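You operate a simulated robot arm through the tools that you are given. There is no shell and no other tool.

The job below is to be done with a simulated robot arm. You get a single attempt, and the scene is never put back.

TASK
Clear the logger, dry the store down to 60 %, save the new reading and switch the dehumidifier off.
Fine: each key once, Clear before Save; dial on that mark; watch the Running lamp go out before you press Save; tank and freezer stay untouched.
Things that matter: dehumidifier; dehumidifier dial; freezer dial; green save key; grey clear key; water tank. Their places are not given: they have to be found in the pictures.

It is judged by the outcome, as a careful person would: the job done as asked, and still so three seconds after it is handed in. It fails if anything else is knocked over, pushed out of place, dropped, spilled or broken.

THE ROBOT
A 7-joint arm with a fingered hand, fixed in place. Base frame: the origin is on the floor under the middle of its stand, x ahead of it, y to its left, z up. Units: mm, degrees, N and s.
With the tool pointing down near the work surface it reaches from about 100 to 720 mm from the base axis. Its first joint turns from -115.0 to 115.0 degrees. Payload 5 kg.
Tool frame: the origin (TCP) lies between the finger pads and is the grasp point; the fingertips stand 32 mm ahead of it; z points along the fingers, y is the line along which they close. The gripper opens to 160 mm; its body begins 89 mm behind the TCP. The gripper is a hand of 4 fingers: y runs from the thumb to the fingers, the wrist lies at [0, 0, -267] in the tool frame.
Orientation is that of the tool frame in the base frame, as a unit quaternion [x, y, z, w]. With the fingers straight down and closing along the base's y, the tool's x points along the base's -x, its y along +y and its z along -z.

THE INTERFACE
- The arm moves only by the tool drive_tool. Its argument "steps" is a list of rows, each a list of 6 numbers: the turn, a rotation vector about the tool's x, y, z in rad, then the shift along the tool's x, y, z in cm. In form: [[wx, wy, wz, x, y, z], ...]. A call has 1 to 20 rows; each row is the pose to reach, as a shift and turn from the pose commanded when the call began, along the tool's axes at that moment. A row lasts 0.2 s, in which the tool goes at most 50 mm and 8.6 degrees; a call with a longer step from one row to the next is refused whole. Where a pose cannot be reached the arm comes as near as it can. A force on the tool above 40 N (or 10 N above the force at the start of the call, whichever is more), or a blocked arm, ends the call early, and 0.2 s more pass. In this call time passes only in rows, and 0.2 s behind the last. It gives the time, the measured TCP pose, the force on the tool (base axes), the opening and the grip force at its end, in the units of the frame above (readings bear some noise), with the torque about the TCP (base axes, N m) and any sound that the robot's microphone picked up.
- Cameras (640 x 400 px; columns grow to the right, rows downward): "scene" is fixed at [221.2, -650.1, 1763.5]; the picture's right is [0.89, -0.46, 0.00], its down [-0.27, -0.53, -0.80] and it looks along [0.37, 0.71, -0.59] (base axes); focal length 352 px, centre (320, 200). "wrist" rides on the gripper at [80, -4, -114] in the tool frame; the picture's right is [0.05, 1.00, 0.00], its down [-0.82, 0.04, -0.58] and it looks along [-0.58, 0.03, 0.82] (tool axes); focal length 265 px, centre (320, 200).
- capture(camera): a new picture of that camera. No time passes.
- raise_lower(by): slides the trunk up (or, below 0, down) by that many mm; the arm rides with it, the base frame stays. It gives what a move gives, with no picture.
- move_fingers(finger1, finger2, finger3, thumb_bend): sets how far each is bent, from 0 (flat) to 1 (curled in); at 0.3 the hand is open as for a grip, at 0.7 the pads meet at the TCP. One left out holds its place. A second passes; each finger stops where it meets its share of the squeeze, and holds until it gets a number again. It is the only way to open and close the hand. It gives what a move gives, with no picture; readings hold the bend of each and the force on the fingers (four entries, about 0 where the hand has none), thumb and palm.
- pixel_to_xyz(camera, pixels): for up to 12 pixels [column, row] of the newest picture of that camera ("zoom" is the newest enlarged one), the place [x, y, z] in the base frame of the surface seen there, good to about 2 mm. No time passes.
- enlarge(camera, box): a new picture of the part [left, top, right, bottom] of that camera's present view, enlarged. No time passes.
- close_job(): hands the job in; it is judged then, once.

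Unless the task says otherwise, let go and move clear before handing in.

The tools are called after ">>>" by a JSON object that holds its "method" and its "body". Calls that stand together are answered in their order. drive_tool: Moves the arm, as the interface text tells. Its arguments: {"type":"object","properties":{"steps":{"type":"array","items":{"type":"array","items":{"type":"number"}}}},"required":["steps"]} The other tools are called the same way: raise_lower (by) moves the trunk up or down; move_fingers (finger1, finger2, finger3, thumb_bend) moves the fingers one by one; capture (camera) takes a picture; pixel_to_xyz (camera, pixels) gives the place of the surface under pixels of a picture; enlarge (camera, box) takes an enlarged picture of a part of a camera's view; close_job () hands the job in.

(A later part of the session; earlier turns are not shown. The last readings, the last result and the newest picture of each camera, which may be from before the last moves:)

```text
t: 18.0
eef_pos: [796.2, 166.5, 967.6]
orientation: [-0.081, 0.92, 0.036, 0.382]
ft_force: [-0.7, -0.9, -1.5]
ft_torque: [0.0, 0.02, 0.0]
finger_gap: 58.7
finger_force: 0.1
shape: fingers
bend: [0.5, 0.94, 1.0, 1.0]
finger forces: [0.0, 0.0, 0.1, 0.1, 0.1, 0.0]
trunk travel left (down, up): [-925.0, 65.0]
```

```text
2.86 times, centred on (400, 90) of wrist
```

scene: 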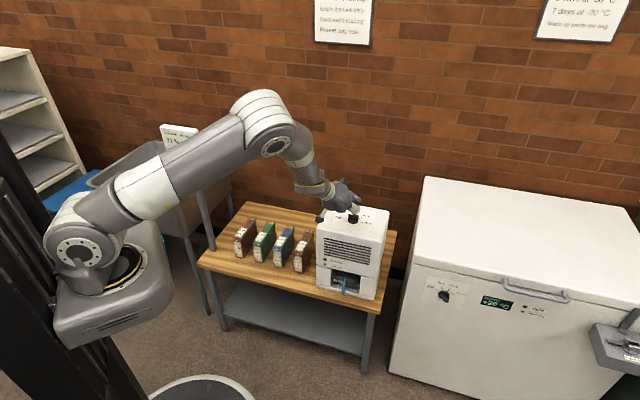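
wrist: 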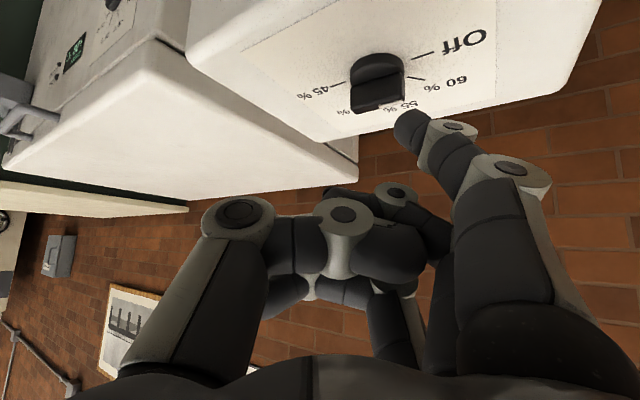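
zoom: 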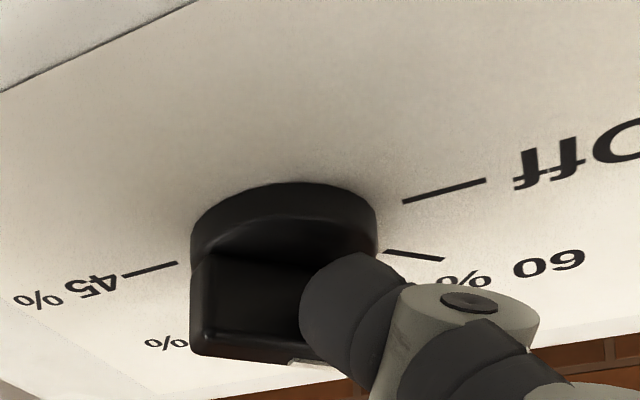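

No contact yet, and the dial hasn't moved. I'll begin the arc push toward a roughly 15° rotation and read the force and sound.

>>> {"method": "drive_tool", "body": {"steps": [[0, 0, 0, -0.236, 0.104, 0.236], [0, 0, 0, -0.302, 0.351, 0.302], [0, 0, 0, -0.363, 0.61, 0.363]]}}

>>> {"method": "enlarge", "body": {"camera": "wrist", "box": [300, 20, 500, 160]}}

>>> {"method": "enlarge", "body": {"camera": "scene", "box": [325, 190, 389, 240]}}

```text
t: 18.8
eef_pos: [799.1, 174.3, 967.4]
orientation: [-0.08, 0.92, 0.035, 0.382]
ft_force: [0.0, 0.4, 0.0]
ft_torque: [-0.01, 0.04, 0.03]
finger_gap: 59.0
finger_force: 0.4
shape: fingers
bend: [0.5, 0.94, 1.0, 1.0]
finger forces: [0.5, 0.0, 0.1, 0.0, 0.0, 0.1]
trunk travel left (down, up): [-925.0, 65.0]
```

```text
2.86 times, centred on (400, 90) of wrist
```

zoom: 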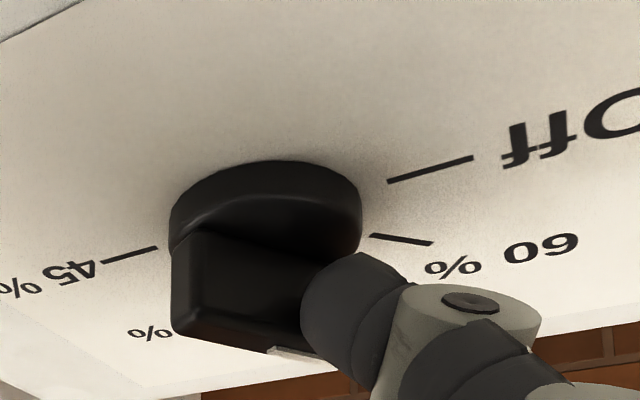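

```text
8.00 times, centred on (357, 215) of scene
```

zoom: 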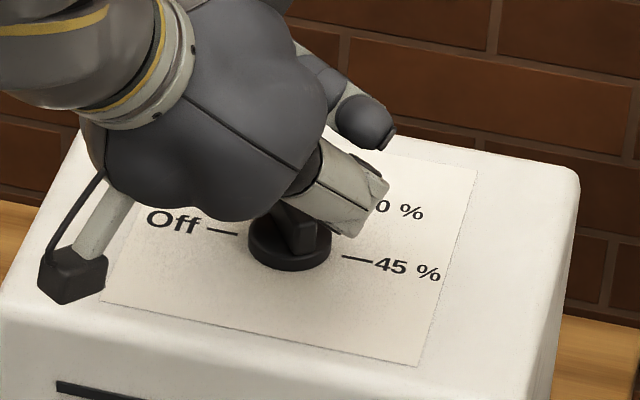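

The bar is turning with light force (0.5 N). I'll zoom in to estimate its present angle.

>>> {"method": "enlarge", "body": {"camera": "scene", "box": [346, 212, 370, 227]}}

>>> {"method": "pixel_to_xyz", "body": {"camera": "wrist", "pixels": [[365, 105], [365, 120], [395, 110], [400, 120], [385, 135], [370, 137], [395, 143], [362, 100], [375, 125], [390, 125], [402, 142], [361, 130]]}}

```text
16.00 times, centred on (358, 220) of scene
```

zoom: 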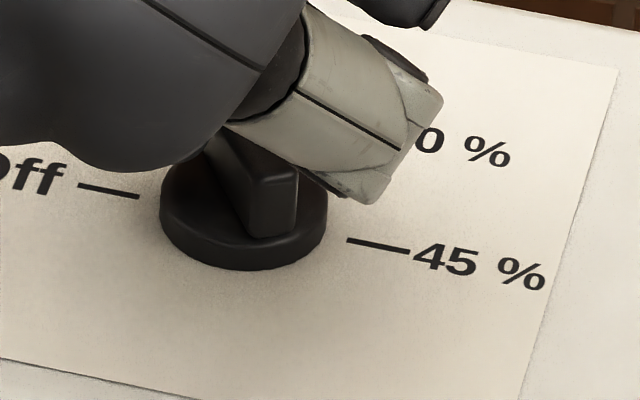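

```text
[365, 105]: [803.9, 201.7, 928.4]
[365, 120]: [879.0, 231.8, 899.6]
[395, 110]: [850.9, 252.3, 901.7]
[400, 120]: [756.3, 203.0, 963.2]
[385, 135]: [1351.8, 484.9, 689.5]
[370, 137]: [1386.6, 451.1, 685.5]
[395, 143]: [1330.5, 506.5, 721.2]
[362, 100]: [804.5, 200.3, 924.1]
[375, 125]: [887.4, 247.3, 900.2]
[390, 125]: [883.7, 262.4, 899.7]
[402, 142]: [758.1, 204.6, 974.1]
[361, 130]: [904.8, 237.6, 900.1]
```

Those wrist values came from an older capture, so I'll retake a wrist zoom and query that directly.

>>> {"method": "enlarge", "body": {"camera": "wrist", "box": [340, 60, 440, 140]}}

>>> {"method": "pixel_to_xyz", "body": {"camera": "zoom", "pixels": [[130, 250], [150, 300], [200, 280], [250, 300], [280, 320], [120, 230], [200, 340], [280, 370], [150, 345], [250, 270]]}}

```text
5.00 times, centred on (390, 100) of wrist
```

zoom: 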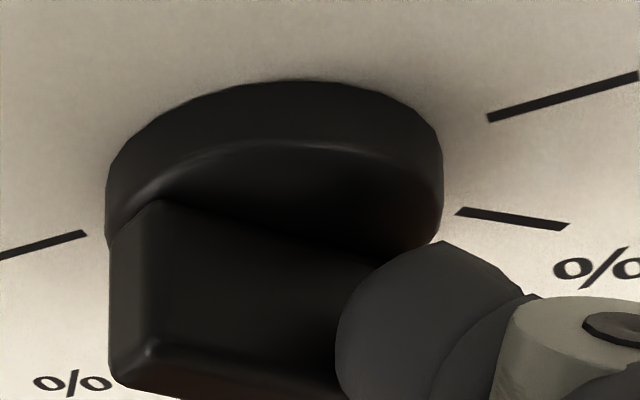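

```text
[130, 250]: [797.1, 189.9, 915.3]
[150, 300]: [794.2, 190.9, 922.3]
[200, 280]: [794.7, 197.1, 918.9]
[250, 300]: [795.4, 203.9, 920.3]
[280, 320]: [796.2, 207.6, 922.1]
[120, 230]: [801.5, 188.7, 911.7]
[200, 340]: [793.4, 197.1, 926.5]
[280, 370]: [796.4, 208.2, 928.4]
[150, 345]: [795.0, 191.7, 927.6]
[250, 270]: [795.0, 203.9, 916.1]
```

I'll measure the 60 % and Off tick lines and more bar points to get the true bar angle against its mark.

>>> {"method": "pixel_to_xyz", "body": {"camera": "zoom", "pixels": [[465, 213], [515, 220], [560, 227], [495, 117], [560, 98], [620, 81], [75, 236], [20, 252], [110, 260], [112, 320], [125, 370], [330, 390]]}}

>>> {"method": "enlarge", "body": {"camera": "scene", "box": [346, 212, 370, 227]}}

>>> {"method": "pixel_to_xyz", "body": {"camera": "zoom", "pixels": [[230, 150], [248, 182], [296, 178], [225, 175], [245, 215], [272, 210], [270, 178], [260, 155], [243, 268], [165, 205], [325, 205], [245, 253]]}}

```text
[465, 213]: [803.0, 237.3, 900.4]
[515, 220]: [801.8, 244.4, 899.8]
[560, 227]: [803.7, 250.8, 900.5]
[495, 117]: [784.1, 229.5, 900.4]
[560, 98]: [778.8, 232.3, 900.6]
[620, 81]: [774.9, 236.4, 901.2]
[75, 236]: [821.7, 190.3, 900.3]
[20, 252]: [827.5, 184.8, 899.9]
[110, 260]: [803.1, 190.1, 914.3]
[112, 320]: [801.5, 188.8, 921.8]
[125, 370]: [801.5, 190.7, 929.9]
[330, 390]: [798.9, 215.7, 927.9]
```

```text
16.00 times, centred on (358, 220) of scene
```

zoom: 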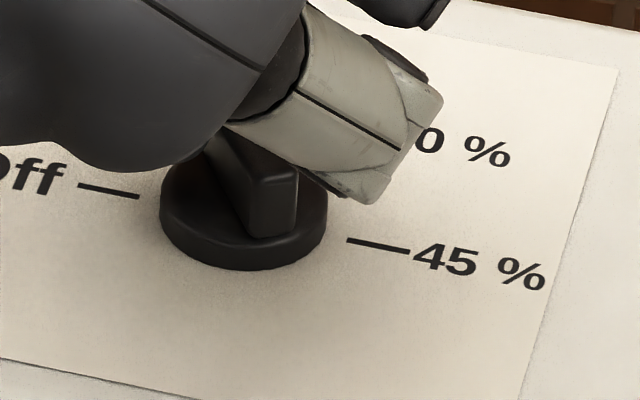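

```text
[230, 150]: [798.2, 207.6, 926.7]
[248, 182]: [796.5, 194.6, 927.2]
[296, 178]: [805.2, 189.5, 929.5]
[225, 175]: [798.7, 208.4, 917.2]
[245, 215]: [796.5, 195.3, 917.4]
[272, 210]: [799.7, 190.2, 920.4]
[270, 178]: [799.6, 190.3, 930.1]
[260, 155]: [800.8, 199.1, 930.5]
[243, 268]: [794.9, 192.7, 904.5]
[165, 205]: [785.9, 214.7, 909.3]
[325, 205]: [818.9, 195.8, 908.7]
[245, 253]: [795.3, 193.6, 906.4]
```

Both views agree that the bar is now at about 82°, roughly 8° past the 60 % mark at 90° (the tick runs along x≈803). I'll back the finger off and look at the dial unobstructed before correcting.

>>> {"method": "drive_tool", "body": {"steps": [[0, 0, 0, 0.835, 0.209, -0.835], [0, 0, 0, -0.03, 0.52, -4.21], [0, 0, 0, -0.06, 1.04, -8.42]]}}

>>> {"method": "enlarge", "body": {"camera": "wrist", "box": [300, 20, 500, 160]}}

>>> {"method": "enlarge", "body": {"camera": "scene", "box": [338, 205, 372, 230]}}

>>> {"method": "pixel_to_xyz", "body": {"camera": "zoom", "pixels": [[240, 130], [300, 215], [270, 180], [230, 165], [285, 240], [300, 160], [280, 140], [335, 240], [320, 215], [260, 150]]}}

>>> {"method": "enlarge", "body": {"camera": "scene", "box": [314, 235, 354, 280]}}

>>> {"method": "enlarge", "body": {"camera": "scene", "box": [150, 115, 210, 180]}}

```text
t: 19.6
eef_pos: [737.9, 173.5, 1029.3]
orientation: [-0.08, 0.92, 0.034, 0.382]
ft_force: [-0.3, 0.0, -0.4]
ft_torque: [0.01, -0.01, 0.03]
finger_gap: 58.6
finger_force: 0.1
shape: fingers
bend: [0.5, 0.94, 1.0, 1.0]
finger forces: [0.0, 0.0, 0.1, 0.0, 0.0, 0.1]
trunk travel left (down, up): [-925.0, 65.0]
```

```text
2.86 times, centred on (400, 90) of wrist
```

zoom: 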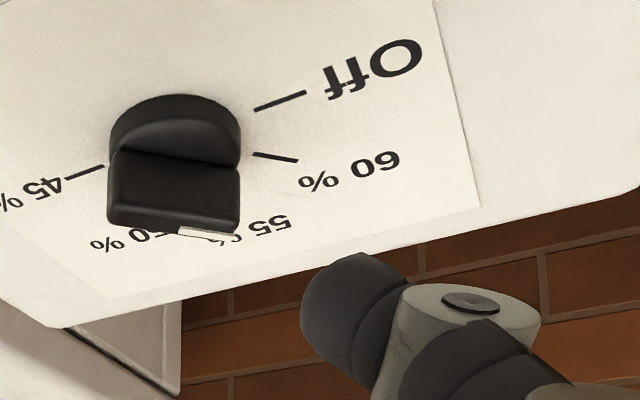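

```text
16.00 times, centred on (355, 218) of scene
```

zoom: 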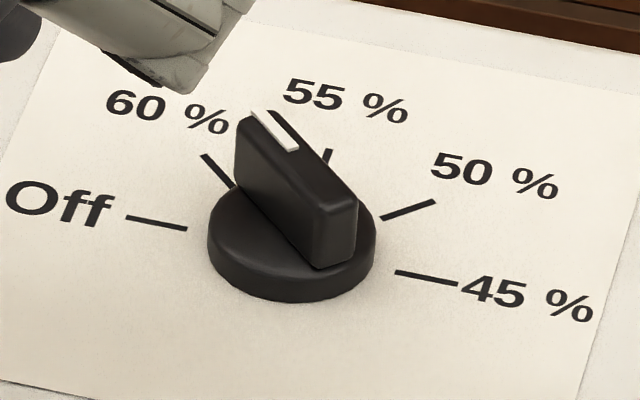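

```text
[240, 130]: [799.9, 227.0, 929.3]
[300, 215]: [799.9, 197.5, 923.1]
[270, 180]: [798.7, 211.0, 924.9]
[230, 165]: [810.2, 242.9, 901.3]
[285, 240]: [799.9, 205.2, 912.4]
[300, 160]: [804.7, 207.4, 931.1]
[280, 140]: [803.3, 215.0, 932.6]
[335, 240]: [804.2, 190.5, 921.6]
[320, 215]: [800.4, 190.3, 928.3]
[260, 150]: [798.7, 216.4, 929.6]
```

```text
8.89 times, centred on (334, 258) of scene
```

zoom: 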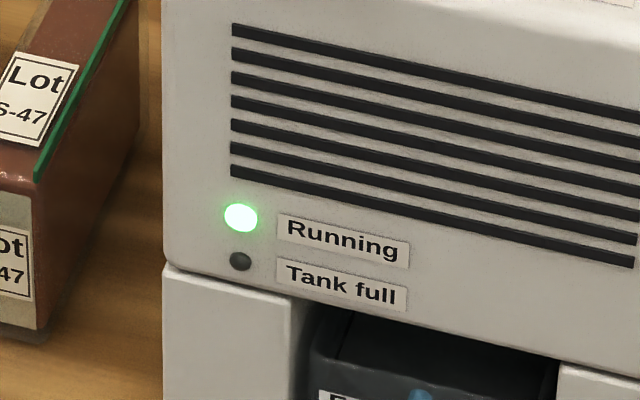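

```text
6.15 times, centred on (180, 148) of scene
```

zoom: 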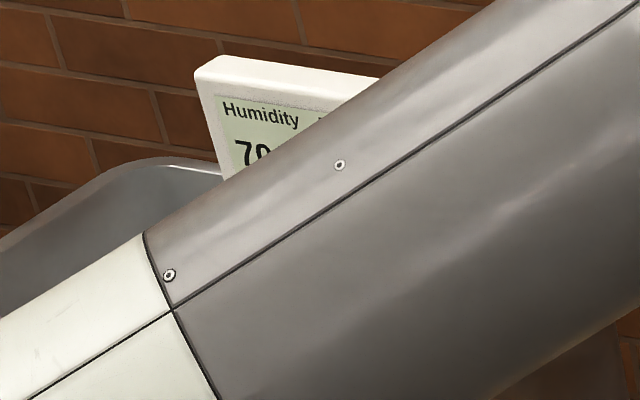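

On release the dial settled onto the 60 % mark (face x≈799–800 all along y), the Running lamp is lit green, Tank full is dark and the reading has dropped to 70 %. I'll move back along a safe raised route toward the logger while it dries.

>>> {"method": "drive_tool", "body": {"steps": [[0.005, 0.0561, 0.0117, 1.04, 1.77, -3.27], [0.01, 0.1122, 0.0235, 2.08, 3.53, -6.53], [0.015, 0.1682, 0.0352, 3.12, 5.3, -9.8], [0.02, 0.2243, 0.047, 4.16, 7.07, -13.06], [0.025, 0.2804, 0.0587, 5.2, 8.84, -16.33], [0.03, 0.3365, 0.0704, 6.24, 10.6, -19.59], [0.035, 0.3926, 0.0822, 7.28, 12.37, -22.86], [0.04, 0.4486, 0.0939, 8.31, 14.14, -26.12], [0.0449, 0.5047, 0.1057, 9.35, 15.9, -29.39], [0.0499, 0.5608, 0.1174, 10.39, 17.67, -32.65], [0.0549, 0.6169, 0.1292, 11.43, 19.44, -35.92], [0.0599, 0.6729, 0.1409, 12.47, 21.2, -39.18], [0.0649, 0.729, 0.1527, 13.51, 22.97, -42.45], [0.0699, 0.7851, 0.1644, 14.55, 24.74, -45.71]]}}

>>> {"method": "capture", "body": {"camera": "scene"}}

>>> {"method": "enlarge", "body": {"camera": "scene", "box": [338, 205, 372, 230]}}

>>> {"method": "enlarge", "body": {"camera": "scene", "box": [314, 235, 354, 280]}}

>>> {"method": "enlarge", "body": {"camera": "scene", "box": [150, 115, 210, 180]}}

```text
t: 22.6
eef_pos: [274.9, 342.3, 1249.8]
orientation: [-0.001, 1.0, 0.0, 0.0]
ft_force: [-0.7, 0.9, 0.4]
ft_torque: [-0.01, -0.02, -0.01]
finger_gap: 58.8
finger_force: 0.2
shape: fingers
bend: [0.5, 0.94, 1.0, 1.0]
finger forces: [0.1, 0.0, 0.1, 0.0, 0.1, 0.0]
trunk travel left (down, up): [-925.0, 65.0]
```

```text
taken
```

scene: 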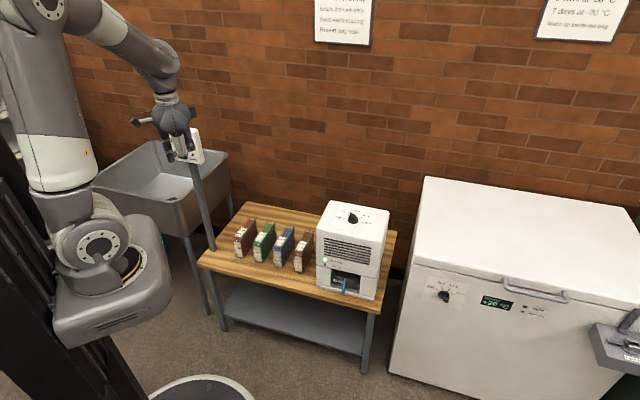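

```text
16.00 times, centred on (355, 218) of scene
```

zoom: 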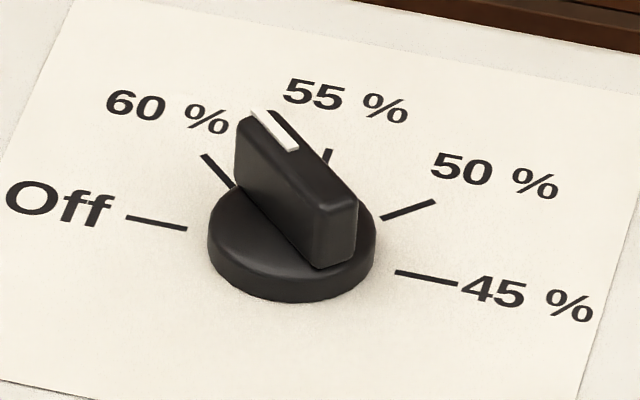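

```text
8.89 times, centred on (334, 258) of scene
```

zoom: 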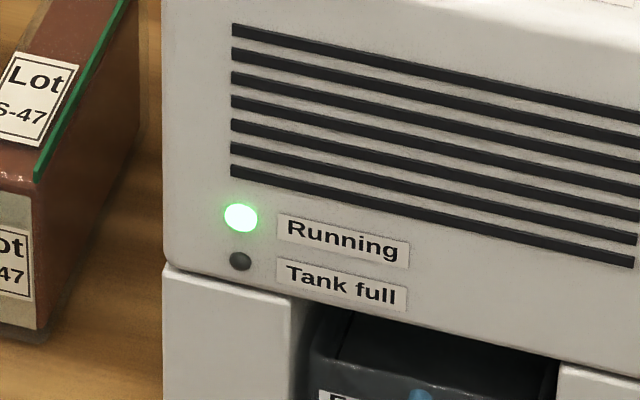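

```text
6.15 times, centred on (180, 148) of scene
```

zoom: 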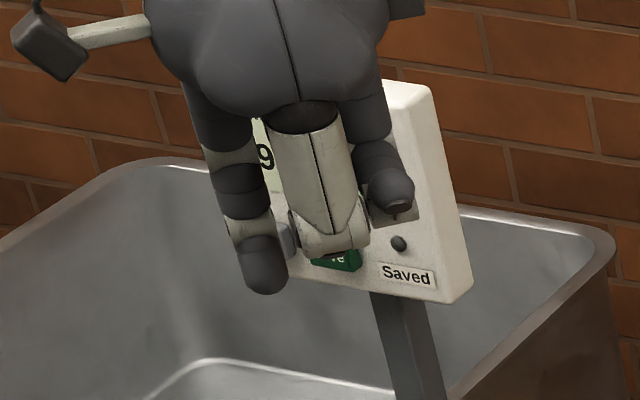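

The reading is now around 69 % (the "9" shows at (265,158)), Running is still lit and the dial sits on the 60 % line. I'll go to a pre-press pose in front of Save, about 50 mm away, while it dries.

>>> {"method": "drive_tool", "body": {"steps": [[-0.0933, -0.0918, 0, 0.06, 1.6, 1.31], [-0.1867, -0.1835, 0, 0.12, 3.2, 2.62], [-0.28, -0.2753, 0, 0.18, 4.8, 3.93], [-0.3733, -0.367, 0, 0.24, 6.4, 5.23], [-0.4667, -0.4588, 0, 0.3, 8.0, 6.54], [-0.56, -0.5505, 0, 0.36, 9.6, 7.85], [-0.6533, -0.6423, 0, 0.42, 11.2, 9.16], [-0.7467, -0.734, 0, 0.48, 12.8, 10.47], [-0.84, -0.8258, 0, 0.54, 14.4, 11.78], [-0.9333, -0.9175, 0, 0.6, 16.0, 13.08], [-1.0267, -1.0093, 0, 0.66, 17.6, 14.39], [-1.12, -1.101, 0, 0.72, 19.2, 15.7]]}}

>>> {"method": "capture", "body": {"camera": "scene"}}

>>> {"method": "enlarge", "body": {"camera": "wrist", "box": [280, 40, 480, 180]}}

>>> {"method": "pixel_to_xyz", "body": {"camera": "zoom", "pixels": [[320, 200], [360, 270], [340, 250], [380, 260], [280, 150], [300, 180]]}}

>>> {"method": "enlarge", "body": {"camera": "scene", "box": [150, 115, 210, 180]}}

>>> {"method": "enlarge", "body": {"camera": "scene", "box": [314, 235, 354, 280]}}

```text
t: 25.2
eef_pos: [265.1, 538.3, 1090.8]
orientation: [0.0, 0.706, 0.506, 0.495]
ft_force: [-5.2, 2.2, 0.2]
ft_torque: [-0.01, -0.04, -0.58]
finger_gap: 58.8
finger_force: 0.1
shape: fingers
bend: [0.5, 0.94, 1.0, 1.0]
finger forces: [0.0, 0.0, 0.0, 0.1, 0.0, 0.1]
out of reach, approached as far as the arm can: row 5, 9, 10
trunk travel left (down, up): [-925.0, 65.0]
```

```text
taken
```

scene: 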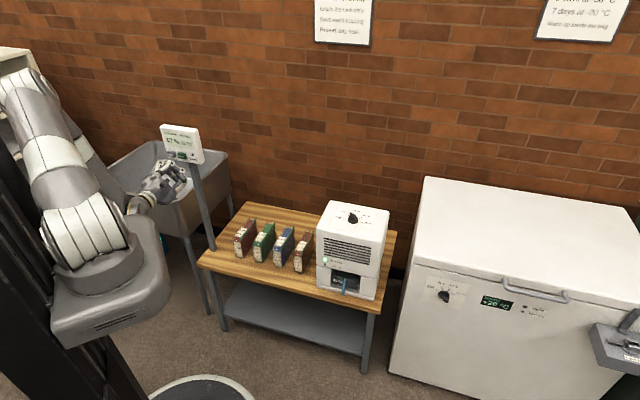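

```text
2.86 times, centred on (380, 110) of wrist
```

zoom: 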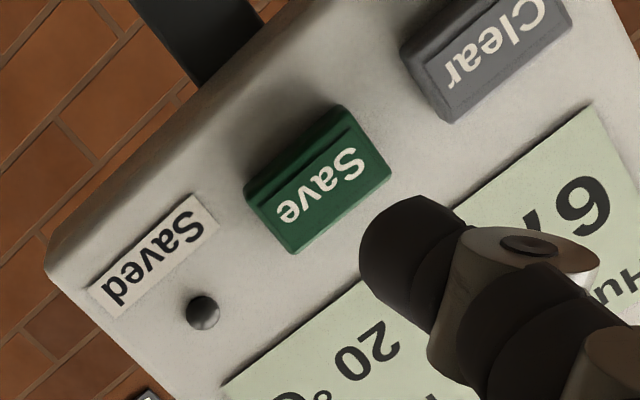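

```text
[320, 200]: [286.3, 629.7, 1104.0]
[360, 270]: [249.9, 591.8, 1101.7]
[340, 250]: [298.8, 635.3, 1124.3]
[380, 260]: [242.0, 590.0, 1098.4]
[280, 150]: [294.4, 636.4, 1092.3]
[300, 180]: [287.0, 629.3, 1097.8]
```

```text
6.15 times, centred on (180, 148) of scene
```

zoom: 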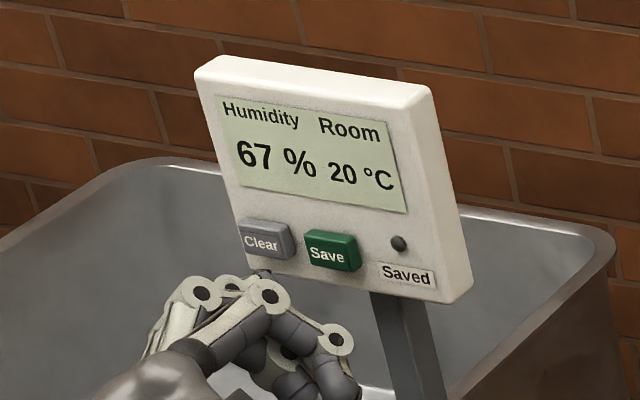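

```text
8.89 times, centred on (334, 258) of scene
```

zoom: 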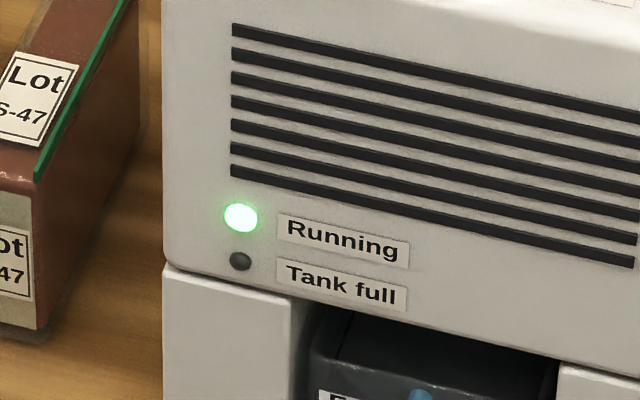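

The reading is 67 % with Running lit, but there is a 5 N side force and a few mm of deviation, so I may be near an arm limit. I'll hold briefly and re-read.

>>> {"method": "drive_tool", "body": {"steps": [[0, 0, 0, 0, 0, 0], [0, 0, 0, 0, 0, 0]]}}

>>> {"method": "enlarge", "body": {"camera": "scene", "box": [80, 130, 220, 240]}}

```text
t: 25.8
eef_pos: [269.5, 534.5, 1092.1]
orientation: [0.001, 0.707, 0.505, 0.495]
ft_force: [0.7, -0.2, 0.4]
ft_torque: [-0.02, 0.04, 0.0]
finger_gap: 58.6
finger_force: 0.1
shape: fingers
bend: [0.5, 0.94, 1.0, 1.0]
finger forces: [0.0, 0.0, 0.0, 0.0, 0.0, 0.0]
trunk travel left (down, up): [-925.0, 65.0]
```

```text
3.64 times, centred on (150, 185) of scene
```

zoom: 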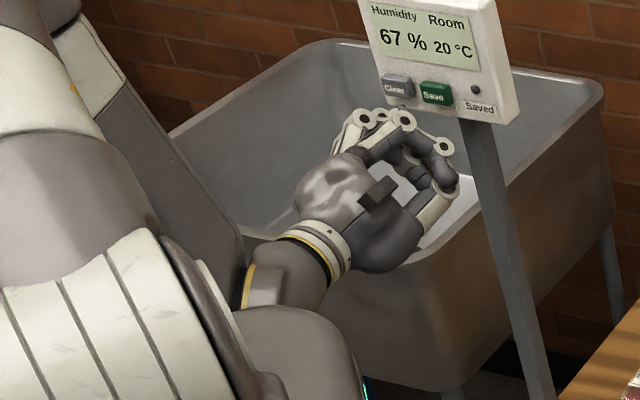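

It settled, with force near zero, so that was only motion lag. The tip is laterally centred on Save and about 48 mm short. I'll ease to about 15 mm away and then wait for the drying.

>>> {"method": "drive_tool", "body": {"steps": [[0, 0, 0, 0.08, 0.08, 1.0], [0, 0, 0, 0.08, 0.08, 2.0], [0, 0, 0, 0.08, 0.08, 3.0], [0, 0, 0, 0.08, 0.08, 3.4], [0, 0, 0, 0.08, 0.08, 3.4], [0, 0, 0, 0.08, 0.08, 3.4], [0, 0, 0, 0.08, 0.08, 3.4], [0, 0, 0, 0.08, 0.08, 3.4], [0, 0, 0, 0.08, 0.08, 3.4], [0, 0, 0, 0.08, 0.08, 3.4], [0, 0, 0, 0.08, 0.08, 3.4], [0, 0, 0, 0.08, 0.08, 3.4], [0, 0, 0, 0.08, 0.08, 3.4], [0, 0, 0, 0.08, 0.08, 3.4], [0, 0, 0, 0.08, 0.08, 3.4], [0, 0, 0, 0.08, 0.08, 3.4], [0, 0, 0, 0.08, 0.08, 3.4], [0, 0, 0, 0.08, 0.08, 3.4], [0, 0, 0, 0.08, 0.08, 3.4], [0, 0, 0, 0.08, 0.08, 3.4]]}}

>>> {"method": "enlarge", "body": {"camera": "wrist", "box": [280, 40, 480, 180]}}

>>> {"method": "enlarge", "body": {"camera": "scene", "box": [150, 115, 210, 180]}}

>>> {"method": "enlarge", "body": {"camera": "scene", "box": [314, 235, 354, 280]}}

```text
t: 30.0
eef_pos: [293.5, 559.5, 1092.8]
orientation: [0.0, 0.707, 0.504, 0.496]
ft_force: [1.0, 0.0, 0.6]
ft_torque: [0.0, 0.0, -0.02]
finger_gap: 58.8
finger_force: 0.1
shape: fingers
bend: [0.5, 0.94, 1.0, 1.0]
finger forces: [0.1, 0.0, 0.1, 0.0, 0.0, 0.0]
trunk travel left (down, up): [-925.0, 65.0]
```

```text
2.86 times, centred on (380, 110) of wrist
```

zoom: 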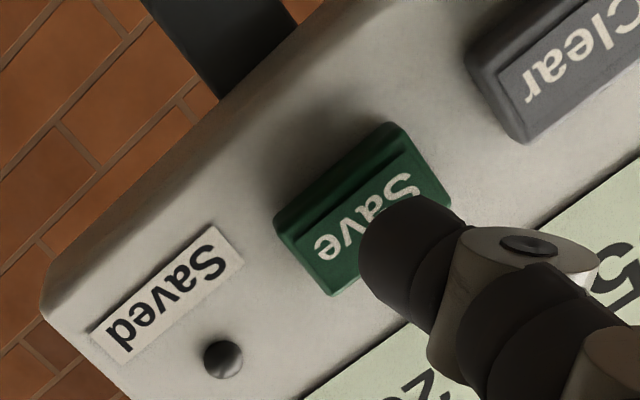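

```text
6.15 times, centred on (180, 148) of scene
```

zoom: 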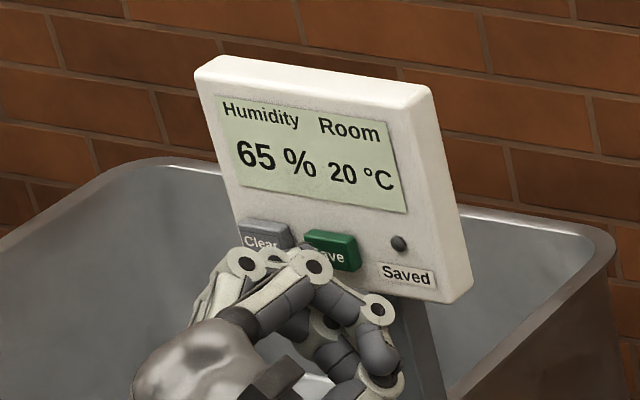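

```text
8.89 times, centred on (334, 258) of scene
```

zoom: 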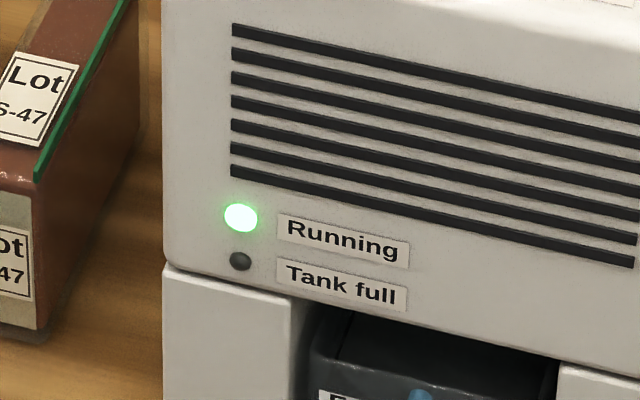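

The reading is 65 % with Running still lit, and the fingertip lines up over the Save key. I'll hold still for another 4 s.

>>> {"method": "drive_tool", "body": {"steps": [[0, 0, 0, 0, 0, 0], [0, 0, 0, 0, 0, 0], [0, 0, 0, 0, 0, 0], [0, 0, 0, 0, 0, 0], [0, 0, 0, 0, 0, 0], [0, 0, 0, 0, 0, 0], [0, 0, 0, 0, 0, 0], [0, 0, 0, 0, 0, 0], [0, 0, 0, 0, 0, 0], [0, 0, 0, 0, 0, 0], [0, 0, 0, 0, 0, 0], [0, 0, 0, 0, 0, 0], [0, 0, 0, 0, 0, 0], [0, 0, 0, 0, 0, 0], [0, 0, 0, 0, 0, 0], [0, 0, 0, 0, 0, 0], [0, 0, 0, 0, 0, 0], [0, 0, 0, 0, 0, 0], [0, 0, 0, 0, 0, 0], [0, 0, 0, 0, 0, 0]]}}

>>> {"method": "enlarge", "body": {"camera": "scene", "box": [150, 115, 210, 180]}}

>>> {"method": "enlarge", "body": {"camera": "scene", "box": [314, 235, 354, 280]}}

```text
t: 34.2
eef_pos: [292.0, 559.6, 1092.7]
orientation: [0.0, 0.707, 0.505, 0.495]
ft_force: [-0.5, 0.6, -0.7]
ft_torque: [0.03, -0.02, -0.01]
finger_gap: 58.7
finger_force: 0.1
shape: fingers
bend: [0.5, 0.94, 1.0, 1.0]
finger forces: [0.1, 0.1, 0.0, 0.0, 0.1, 0.0]
trunk travel left (down, up): [-925.0, 65.0]
```

```text
6.15 times, centred on (180, 148) of scene
```

zoom: 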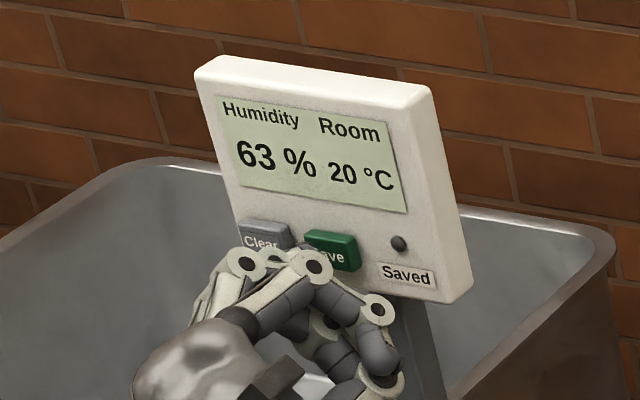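

```text
8.89 times, centred on (334, 258) of scene
```

zoom: 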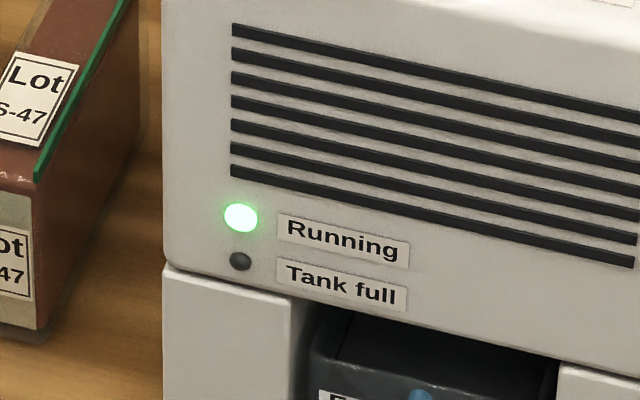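

The reading is 63 % with Running lit and Tank full dark. I'll wait another 4 s.

>>> {"method": "drive_tool", "body": {"steps": [[0, 0, 0, 0, 0, 0], [0, 0, 0, 0, 0, 0], [0, 0, 0, 0, 0, 0], [0, 0, 0, 0, 0, 0], [0, 0, 0, 0, 0, 0], [0, 0, 0, 0, 0, 0], [0, 0, 0, 0, 0, 0], [0, 0, 0, 0, 0, 0], [0, 0, 0, 0, 0, 0], [0, 0, 0, 0, 0, 0], [0, 0, 0, 0, 0, 0], [0, 0, 0, 0, 0, 0], [0, 0, 0, 0, 0, 0], [0, 0, 0, 0, 0, 0], [0, 0, 0, 0, 0, 0], [0, 0, 0, 0, 0, 0], [0, 0, 0, 0, 0, 0], [0, 0, 0, 0, 0, 0], [0, 0, 0, 0, 0, 0], [0, 0, 0, 0, 0, 0]]}}

>>> {"method": "enlarge", "body": {"camera": "scene", "box": [150, 115, 210, 180]}}

>>> {"method": "enlarge", "body": {"camera": "scene", "box": [314, 235, 354, 280]}}

```text
t: 38.4
eef_pos: [291.9, 561.0, 1091.5]
orientation: [0.0, 0.707, 0.505, 0.494]
ft_force: [-0.2, -0.3, -0.5]
ft_torque: [-0.02, -0.02, -0.01]
finger_gap: 58.8
finger_force: 0.0
shape: fingers
bend: [0.5, 0.94, 1.0, 1.0]
finger forces: [0.0, 0.1, 0.1, 0.0, 0.0, 0.1]
trunk travel left (down, up): [-925.0, 65.0]
```

```text
6.15 times, centred on (180, 148) of scene
```

zoom: 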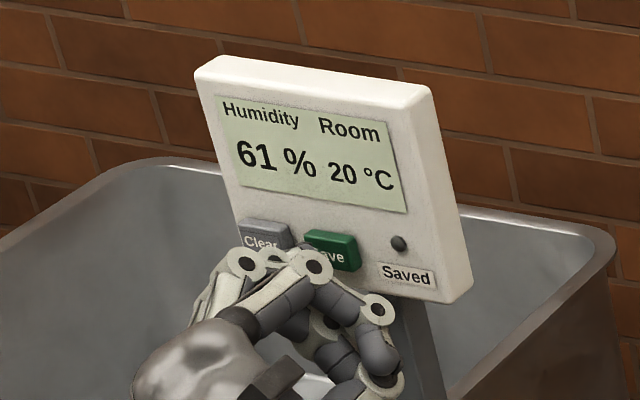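

```text
8.89 times, centred on (334, 258) of scene
```

zoom: 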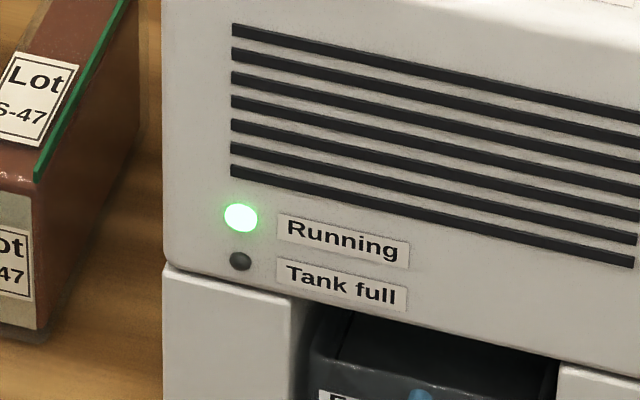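

The reading is 61 % and Running is still lit. I'll wait in a shorter step so I catch the lamp going out.

>>> {"method": "drive_tool", "body": {"steps": [[0, 0, 0, 0, 0, 0], [0, 0, 0, 0, 0, 0], [0, 0, 0, 0, 0, 0], [0, 0, 0, 0, 0, 0], [0, 0, 0, 0, 0, 0], [0, 0, 0, 0, 0, 0], [0, 0, 0, 0, 0, 0], [0, 0, 0, 0, 0, 0], [0, 0, 0, 0, 0, 0], [0, 0, 0, 0, 0, 0], [0, 0, 0, 0, 0, 0], [0, 0, 0, 0, 0, 0]]}}

>>> {"method": "enlarge", "body": {"camera": "scene", "box": [150, 115, 210, 180]}}

>>> {"method": "enlarge", "body": {"camera": "scene", "box": [314, 235, 354, 280]}}

```text
t: 41.0
eef_pos: [292.1, 559.4, 1092.2]
orientation: [0.0, 0.707, 0.505, 0.494]
ft_force: [-0.1, 1.0, 0.4]
ft_torque: [0.03, 0.03, 0.03]
finger_gap: 58.9
finger_force: 0.1
shape: fingers
bend: [0.5, 0.94, 1.0, 1.0]
finger forces: [0.0, 0.1, 0.1, 0.1, 0.0, 0.0]
trunk travel left (down, up): [-925.0, 65.0]
```

```text
6.15 times, centred on (180, 148) of scene
```

zoom: 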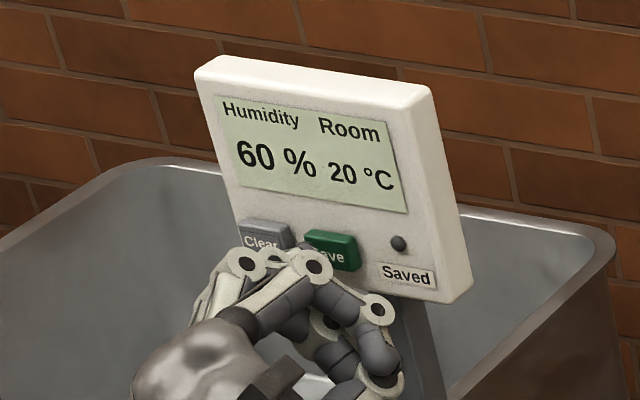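

```text
8.89 times, centred on (334, 258) of scene
```

zoom: 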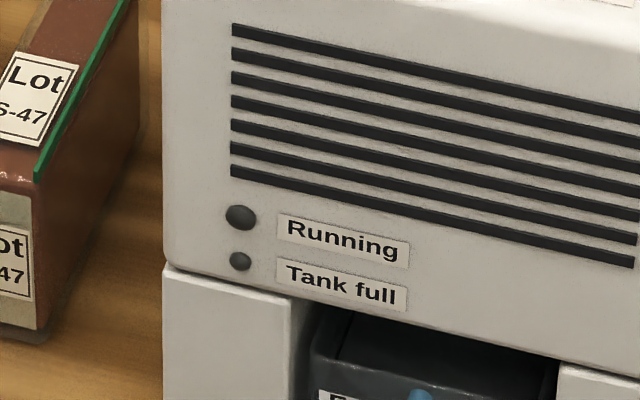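

The reading is 60 % and the Running lamp at (240,217) has gone out, with Tank full still dark. I'll press Save now in a single stroke.

>>> {"method": "drive_tool", "body": {"steps": [[0, 0, 0, 0, 0, 0.5], [0, 0, 0, 0, 0, 1.0], [0, 0, 0, 0, 0, 1.4], [0, 0, 0, 0, 0, 1.65], [0, 0, 0, 0, 0, 1.88]]}}

>>> {"method": "enlarge", "body": {"camera": "scene", "box": [150, 115, 210, 180]}}

```text
t: 42.2
eef_pos: [302.8, 572.5, 1092.8]
orientation: [-0.001, 0.707, 0.505, 0.495]
ft_force: [-12.7, -14.2, -1.4]
ft_torque: [0.15, -0.27, 0.99]
finger_gap: 58.2
finger_force: 9.4
shape: fingers
bend: [0.53, 0.94, 1.0, 1.0]
finger forces: [18.9, 0.0, 0.0, 0.0, 0.0, 0.0]
trunk travel left (down, up): [-925.0, 65.0]
heard: click
```

```text
6.15 times, centred on (180, 148) of scene
```

zoom: 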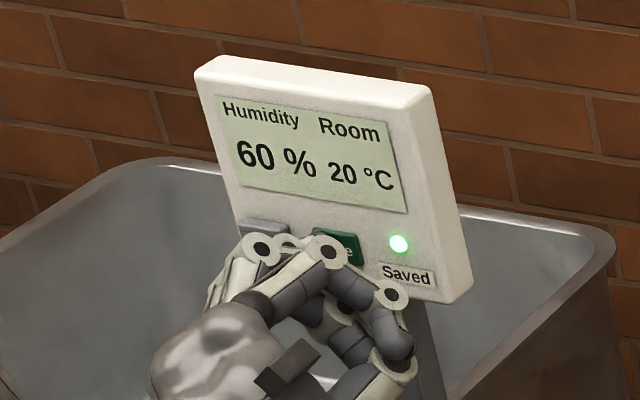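

The Saved lamp is lit at 60 % and the click was heard, so the reading is saved. I'll back straight off the key, then sidestep left to the known-good pose for swinging away.

>>> {"method": "drive_tool", "body": {"steps": [[0, 0, 0, 0, 0, -2], [0, 0, 0, 0, 0, -4], [0, 0, 0, 0, 0, -6], [0, 0, 0, 1.5, 1.47, -6], [0, 0, 0, 2.99, 2.94, -6]]}}

>>> {"method": "enlarge", "body": {"camera": "scene", "box": [150, 115, 210, 180]}}

>>> {"method": "enlarge", "body": {"camera": "scene", "box": [314, 235, 354, 280]}}

```text
t: 43.4
eef_pos: [232.1, 559.7, 1091.5]
orientation: [0.0, 0.707, 0.505, 0.495]
ft_force: [0.1, -0.8, -0.4]
ft_torque: [0.01, -0.01, -0.01]
finger_gap: 58.9
finger_force: 0.1
shape: fingers
bend: [0.5, 0.94, 1.0, 1.0]
finger forces: [0.1, 0.1, 0.0, 0.0, 0.0, 0.1]
trunk travel left (down, up): [-925.0, 65.0]
```

```text
6.15 times, centred on (180, 148) of scene
```

zoom: 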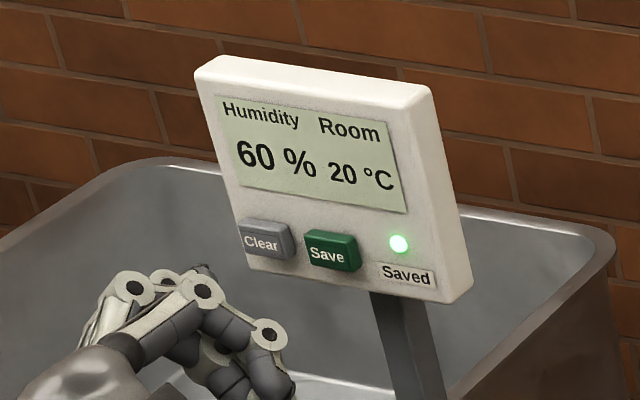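

```text
8.89 times, centred on (334, 258) of scene
```

zoom: 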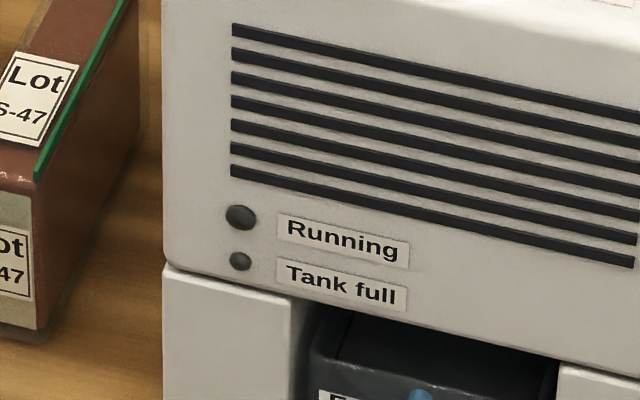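

Both keys are released, Saved is lit and Running is off. I'll swing the hand back along the earlier good path to the raised pose.

>>> {"method": "drive_tool", "body": {"steps": [[0.0933, 0.0918, 0, -2.01, -0.13, -1.02], [0.1867, 0.1835, 0, -4.02, -0.27, -2.05], [0.28, 0.2753, 0, -6.03, -0.4, -3.07], [0.3733, 0.367, 0, -8.04, -0.53, -4.1], [0.4667, 0.4588, 0, -10.05, -0.66, -5.12], [0.56, 0.5505, 0, -12.06, -0.8, -6.15], [0.6533, 0.6423, 0, -14.07, -0.93, -7.17], [0.7467, 0.734, 0, -16.08, -1.06, -8.19], [0.84, 0.8258, 0, -18.09, -1.19, -9.22], [0.9333, 0.9175, 0, -20.1, -1.33, -10.24], [1.0267, 1.0093, 0, -22.11, -1.46, -11.27], [1.12, 1.101, 0, -24.12, -1.59, -12.29]]}}

>>> {"method": "capture", "body": {"camera": "scene"}}

```text
t: 46.0
eef_pos: [277.8, 345.2, 1248.9]
orientation: [-0.001, 1.0, 0.0, -0.002]
ft_force: [0.7, 0.7, 0.0]
ft_torque: [0.01, 0.03, -0.03]
finger_gap: 58.6
finger_force: 0.0
shape: fingers
bend: [0.5, 0.94, 1.0, 1.0]
finger forces: [0.0, 0.0, 0.0, 0.1, 0.1, 0.1]
out of reach, approached as far as the arm can: row 8
trunk travel left (down, up): [-925.0, 65.0]
```

```text
taken
```

scene: 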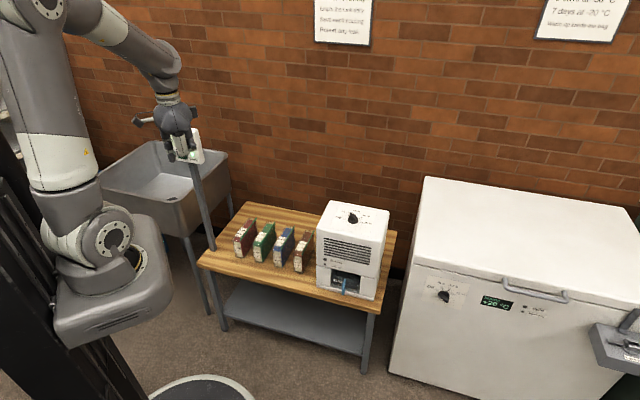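

The hand is back at the raised pose. I'll now return to the dehumidifier with the hand turned a bit more to the left (heading about 30°), so the finger can push the opposite end of the bar and turn it back to Off.

>>> {"method": "drive_tool", "body": {"steps": [[-0.0128, -0.0479, -0.031, -3.1625, -1.194, 1.425], [-0.0257, -0.0959, -0.062, -6.325, -2.388, 2.85], [-0.0385, -0.1438, -0.093, -9.4875, -3.582, 4.275], [-0.0514, -0.1918, -0.124, -12.65, -4.776, 5.7], [-0.0642, -0.2397, -0.1551, -15.8125, -5.97, 7.125], [-0.077, -0.2876, -0.1861, -18.975, -7.164, 8.55], [-0.0899, -0.3356, -0.2171, -22.1375, -8.358, 9.975], [-0.1027, -0.3835, -0.2481, -25.3, -9.552, 11.4], [-0.1156, -0.4314, -0.2791, -28.4625, -10.746, 12.825], [-0.1284, -0.4794, -0.3101, -31.625, -11.94, 14.25], [-0.1413, -0.5273, -0.3411, -34.7875, -13.134, 15.675], [-0.1541, -0.5753, -0.3722, -37.95, -14.328, 17.1], [-0.167, -0.6232, -0.4032, -41.1125, -15.522, 18.525], [-0.1798, -0.6711, -0.4342, -44.275, -16.716, 19.95], [-0.1927, -0.7191, -0.4652, -47.4375, -17.91, 21.375], [-0.2055, -0.767, -0.4962, -50.6, -19.1, 22.8]]}}

>>> {"method": "capture", "body": {"camera": "scene"}}

>>> {"method": "enlarge", "body": {"camera": "wrist", "box": [280, 0, 480, 140]}}

>>> {"method": "enlarge", "body": {"camera": "scene", "box": [325, 180, 389, 230]}}

```text
t: 49.4
eef_pos: [785.7, 153.2, 1018.5]
orientation: [-0.241, 0.892, 0.101, 0.369]
ft_force: [0.8, -0.2, 0.2]
ft_torque: [0.0, 0.01, 0.0]
finger_gap: 59.0
finger_force: 0.0
shape: fingers
bend: [0.5, 0.94, 1.0, 1.0]
finger forces: [0.0, 0.0, 0.1, 0.0, 0.0, 0.1]
trunk travel left (down, up): [-925.0, 65.0]
```

```text
taken
```

scene: 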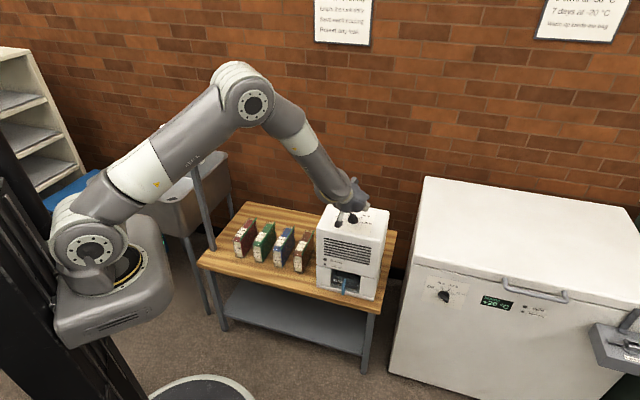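

```text
2.86 times, centred on (380, 70) of wrist
```

zoom: 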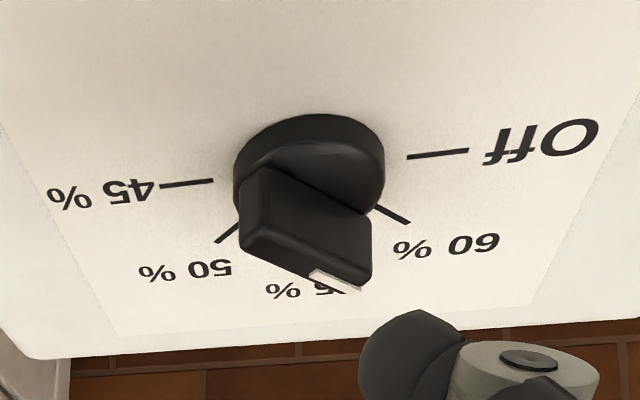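

```text
8.00 times, centred on (357, 205) of scene
```

zoom: 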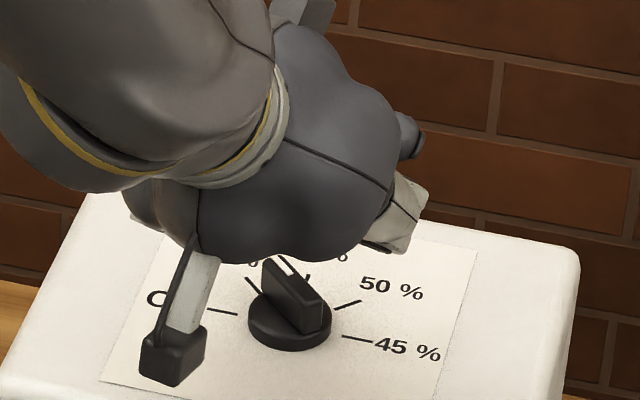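

The dial still sits on 60 % with the bar along y, and the fingertip is staged at about (757,189,977). I'll lower to bar height and approach the near, tail end of the bar without touching it yet.

>>> {"method": "drive_tool", "body": {"steps": [[0, 0, 0, 1.8, 0, 1.8], [0, 0, 0, 3.6, 0, 3.6], [0, 0, 0, 2.44, -0.33, 4.78]]}}

>>> {"method": "enlarge", "body": {"camera": "wrist", "box": [300, 20, 500, 160]}}

>>> {"method": "pixel_to_xyz", "body": {"camera": "zoom", "pixels": [[320, 290], [350, 290], [330, 320], [360, 260], [280, 200], [250, 250]]}}

>>> {"method": "enlarge", "body": {"camera": "scene", "box": [325, 190, 389, 240]}}

```text
t: 50.2
eef_pos: [800.0, 157.8, 968.3]
orientation: [-0.24, 0.892, 0.101, 0.37]
ft_force: [-0.2, 0.2, 0.2]
ft_torque: [0.01, 0.02, 0.01]
finger_gap: 58.9
finger_force: 0.1
shape: fingers
bend: [0.5, 0.94, 1.0, 1.0]
finger forces: [0.1, 0.0, 0.1, 0.0, 0.0, 0.1]
trunk travel left (down, up): [-925.0, 65.0]
```

```text
2.86 times, centred on (400, 90) of wrist
```

zoom: 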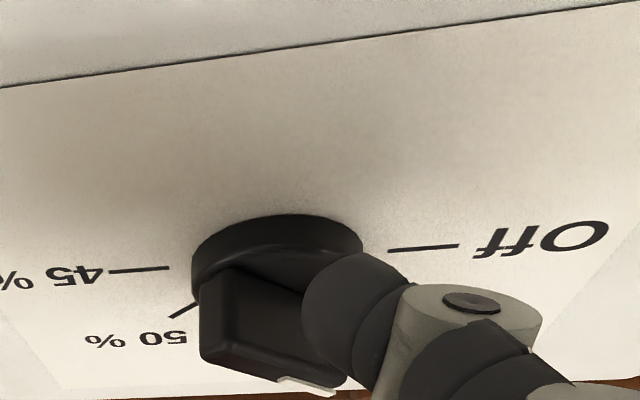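

```text
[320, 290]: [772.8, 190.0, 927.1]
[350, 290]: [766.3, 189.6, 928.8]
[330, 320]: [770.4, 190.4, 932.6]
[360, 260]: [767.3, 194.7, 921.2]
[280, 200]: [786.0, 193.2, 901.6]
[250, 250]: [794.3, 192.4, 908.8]
```

```text
8.00 times, centred on (357, 215) of scene
```

zoom: 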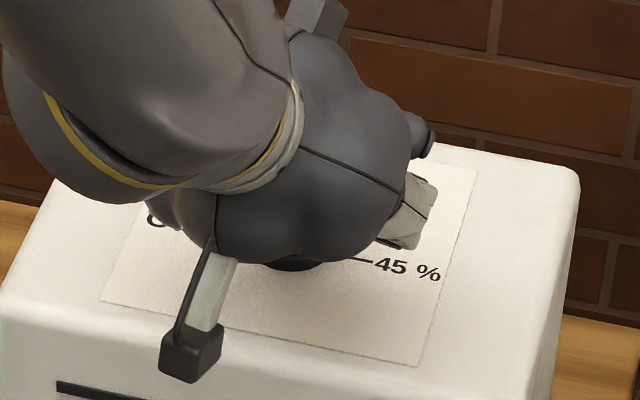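

The tip is about 12 mm short of the bar's tail-end face. I'll push it in an arc to roughly the halfway angle and check.

>>> {"method": "drive_tool", "body": {"steps": [[0, 0, 0, -0.384, -0.66, 0.384], [0, 0, 0, -0.66, -0.885, 0.66], [0, 0, 0, -0.785, -1.28, 0.785], [0, 0, 0, -0.896, -1.725, 0.896]]}}

>>> {"method": "enlarge", "body": {"camera": "wrist", "box": [300, 20, 500, 160]}}

>>> {"method": "pixel_to_xyz", "body": {"camera": "zoom", "pixels": [[320, 290], [350, 290], [250, 280], [220, 280], [280, 300], [240, 320], [200, 300], [290, 250], [380, 240], [400, 260], [270, 330], [360, 330]]}}

```text
t: 51.2
eef_pos: [817.6, 150.8, 969.8]
orientation: [-0.24, 0.893, 0.1, 0.368]
ft_force: [-8.1, -1.6, 1.9]
ft_torque: [-0.03, 0.4, 0.49]
finger_gap: 59.7
finger_force: 4.0
shape: fingers
bend: [0.49, 0.94, 1.0, 1.0]
finger forces: [8.1, 0.0, 0.0, 0.0, 0.0, 0.0]
trunk travel left (down, up): [-925.0, 65.0]
```

```text
2.86 times, centred on (400, 90) of wrist
```

zoom: 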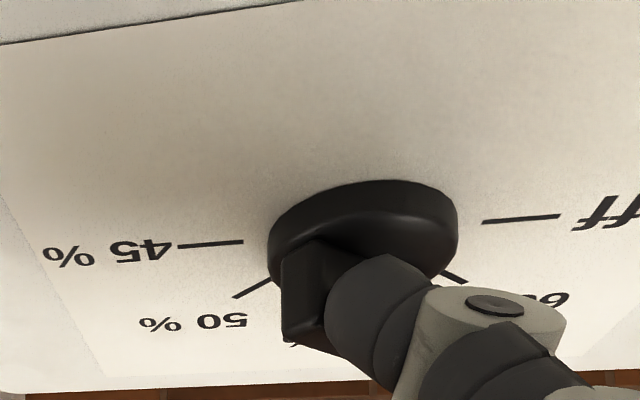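

```text
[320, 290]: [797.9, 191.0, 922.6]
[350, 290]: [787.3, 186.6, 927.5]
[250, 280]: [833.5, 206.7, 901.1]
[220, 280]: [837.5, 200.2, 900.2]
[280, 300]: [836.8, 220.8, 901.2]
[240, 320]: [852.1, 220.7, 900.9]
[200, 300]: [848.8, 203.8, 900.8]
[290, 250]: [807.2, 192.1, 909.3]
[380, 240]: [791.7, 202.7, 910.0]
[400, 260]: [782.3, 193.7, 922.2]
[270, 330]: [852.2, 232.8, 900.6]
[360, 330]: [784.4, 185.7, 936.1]
```

The push meets about 8 N. I'll zoom in on the bar to see how far it has turned before pushing more.

>>> {"method": "enlarge", "body": {"camera": "wrist", "box": [380, 70, 470, 145]}}

>>> {"method": "pixel_to_xyz", "body": {"camera": "zoom", "pixels": [[130, 230], [170, 250], [200, 240], [120, 300], [150, 300], [190, 300], [135, 340], [180, 350], [110, 260], [170, 215], [420, 130], [250, 130]]}}

>>> {"method": "enlarge", "body": {"camera": "scene", "box": [325, 190, 389, 240]}}

```text
5.33 times, centred on (425, 108) of wrist
```

zoom: 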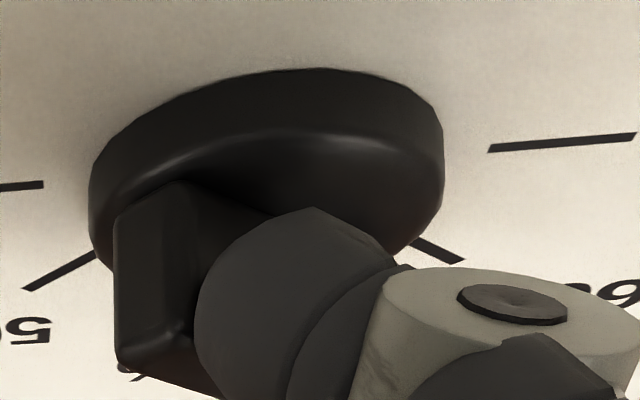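

```text
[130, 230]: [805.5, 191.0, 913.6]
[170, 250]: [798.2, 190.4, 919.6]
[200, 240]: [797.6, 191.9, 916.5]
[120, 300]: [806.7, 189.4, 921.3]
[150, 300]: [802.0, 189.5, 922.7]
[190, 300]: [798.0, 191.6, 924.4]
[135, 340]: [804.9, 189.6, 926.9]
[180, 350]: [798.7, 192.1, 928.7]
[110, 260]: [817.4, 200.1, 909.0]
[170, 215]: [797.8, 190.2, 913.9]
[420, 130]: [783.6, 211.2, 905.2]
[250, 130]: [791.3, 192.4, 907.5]
```

```text
8.00 times, centred on (357, 215) of scene
```

zoom: 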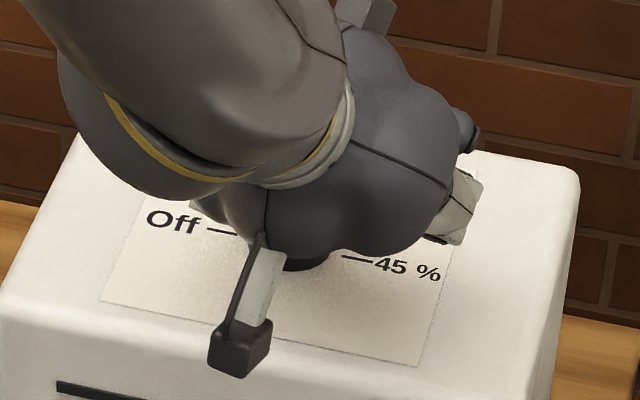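

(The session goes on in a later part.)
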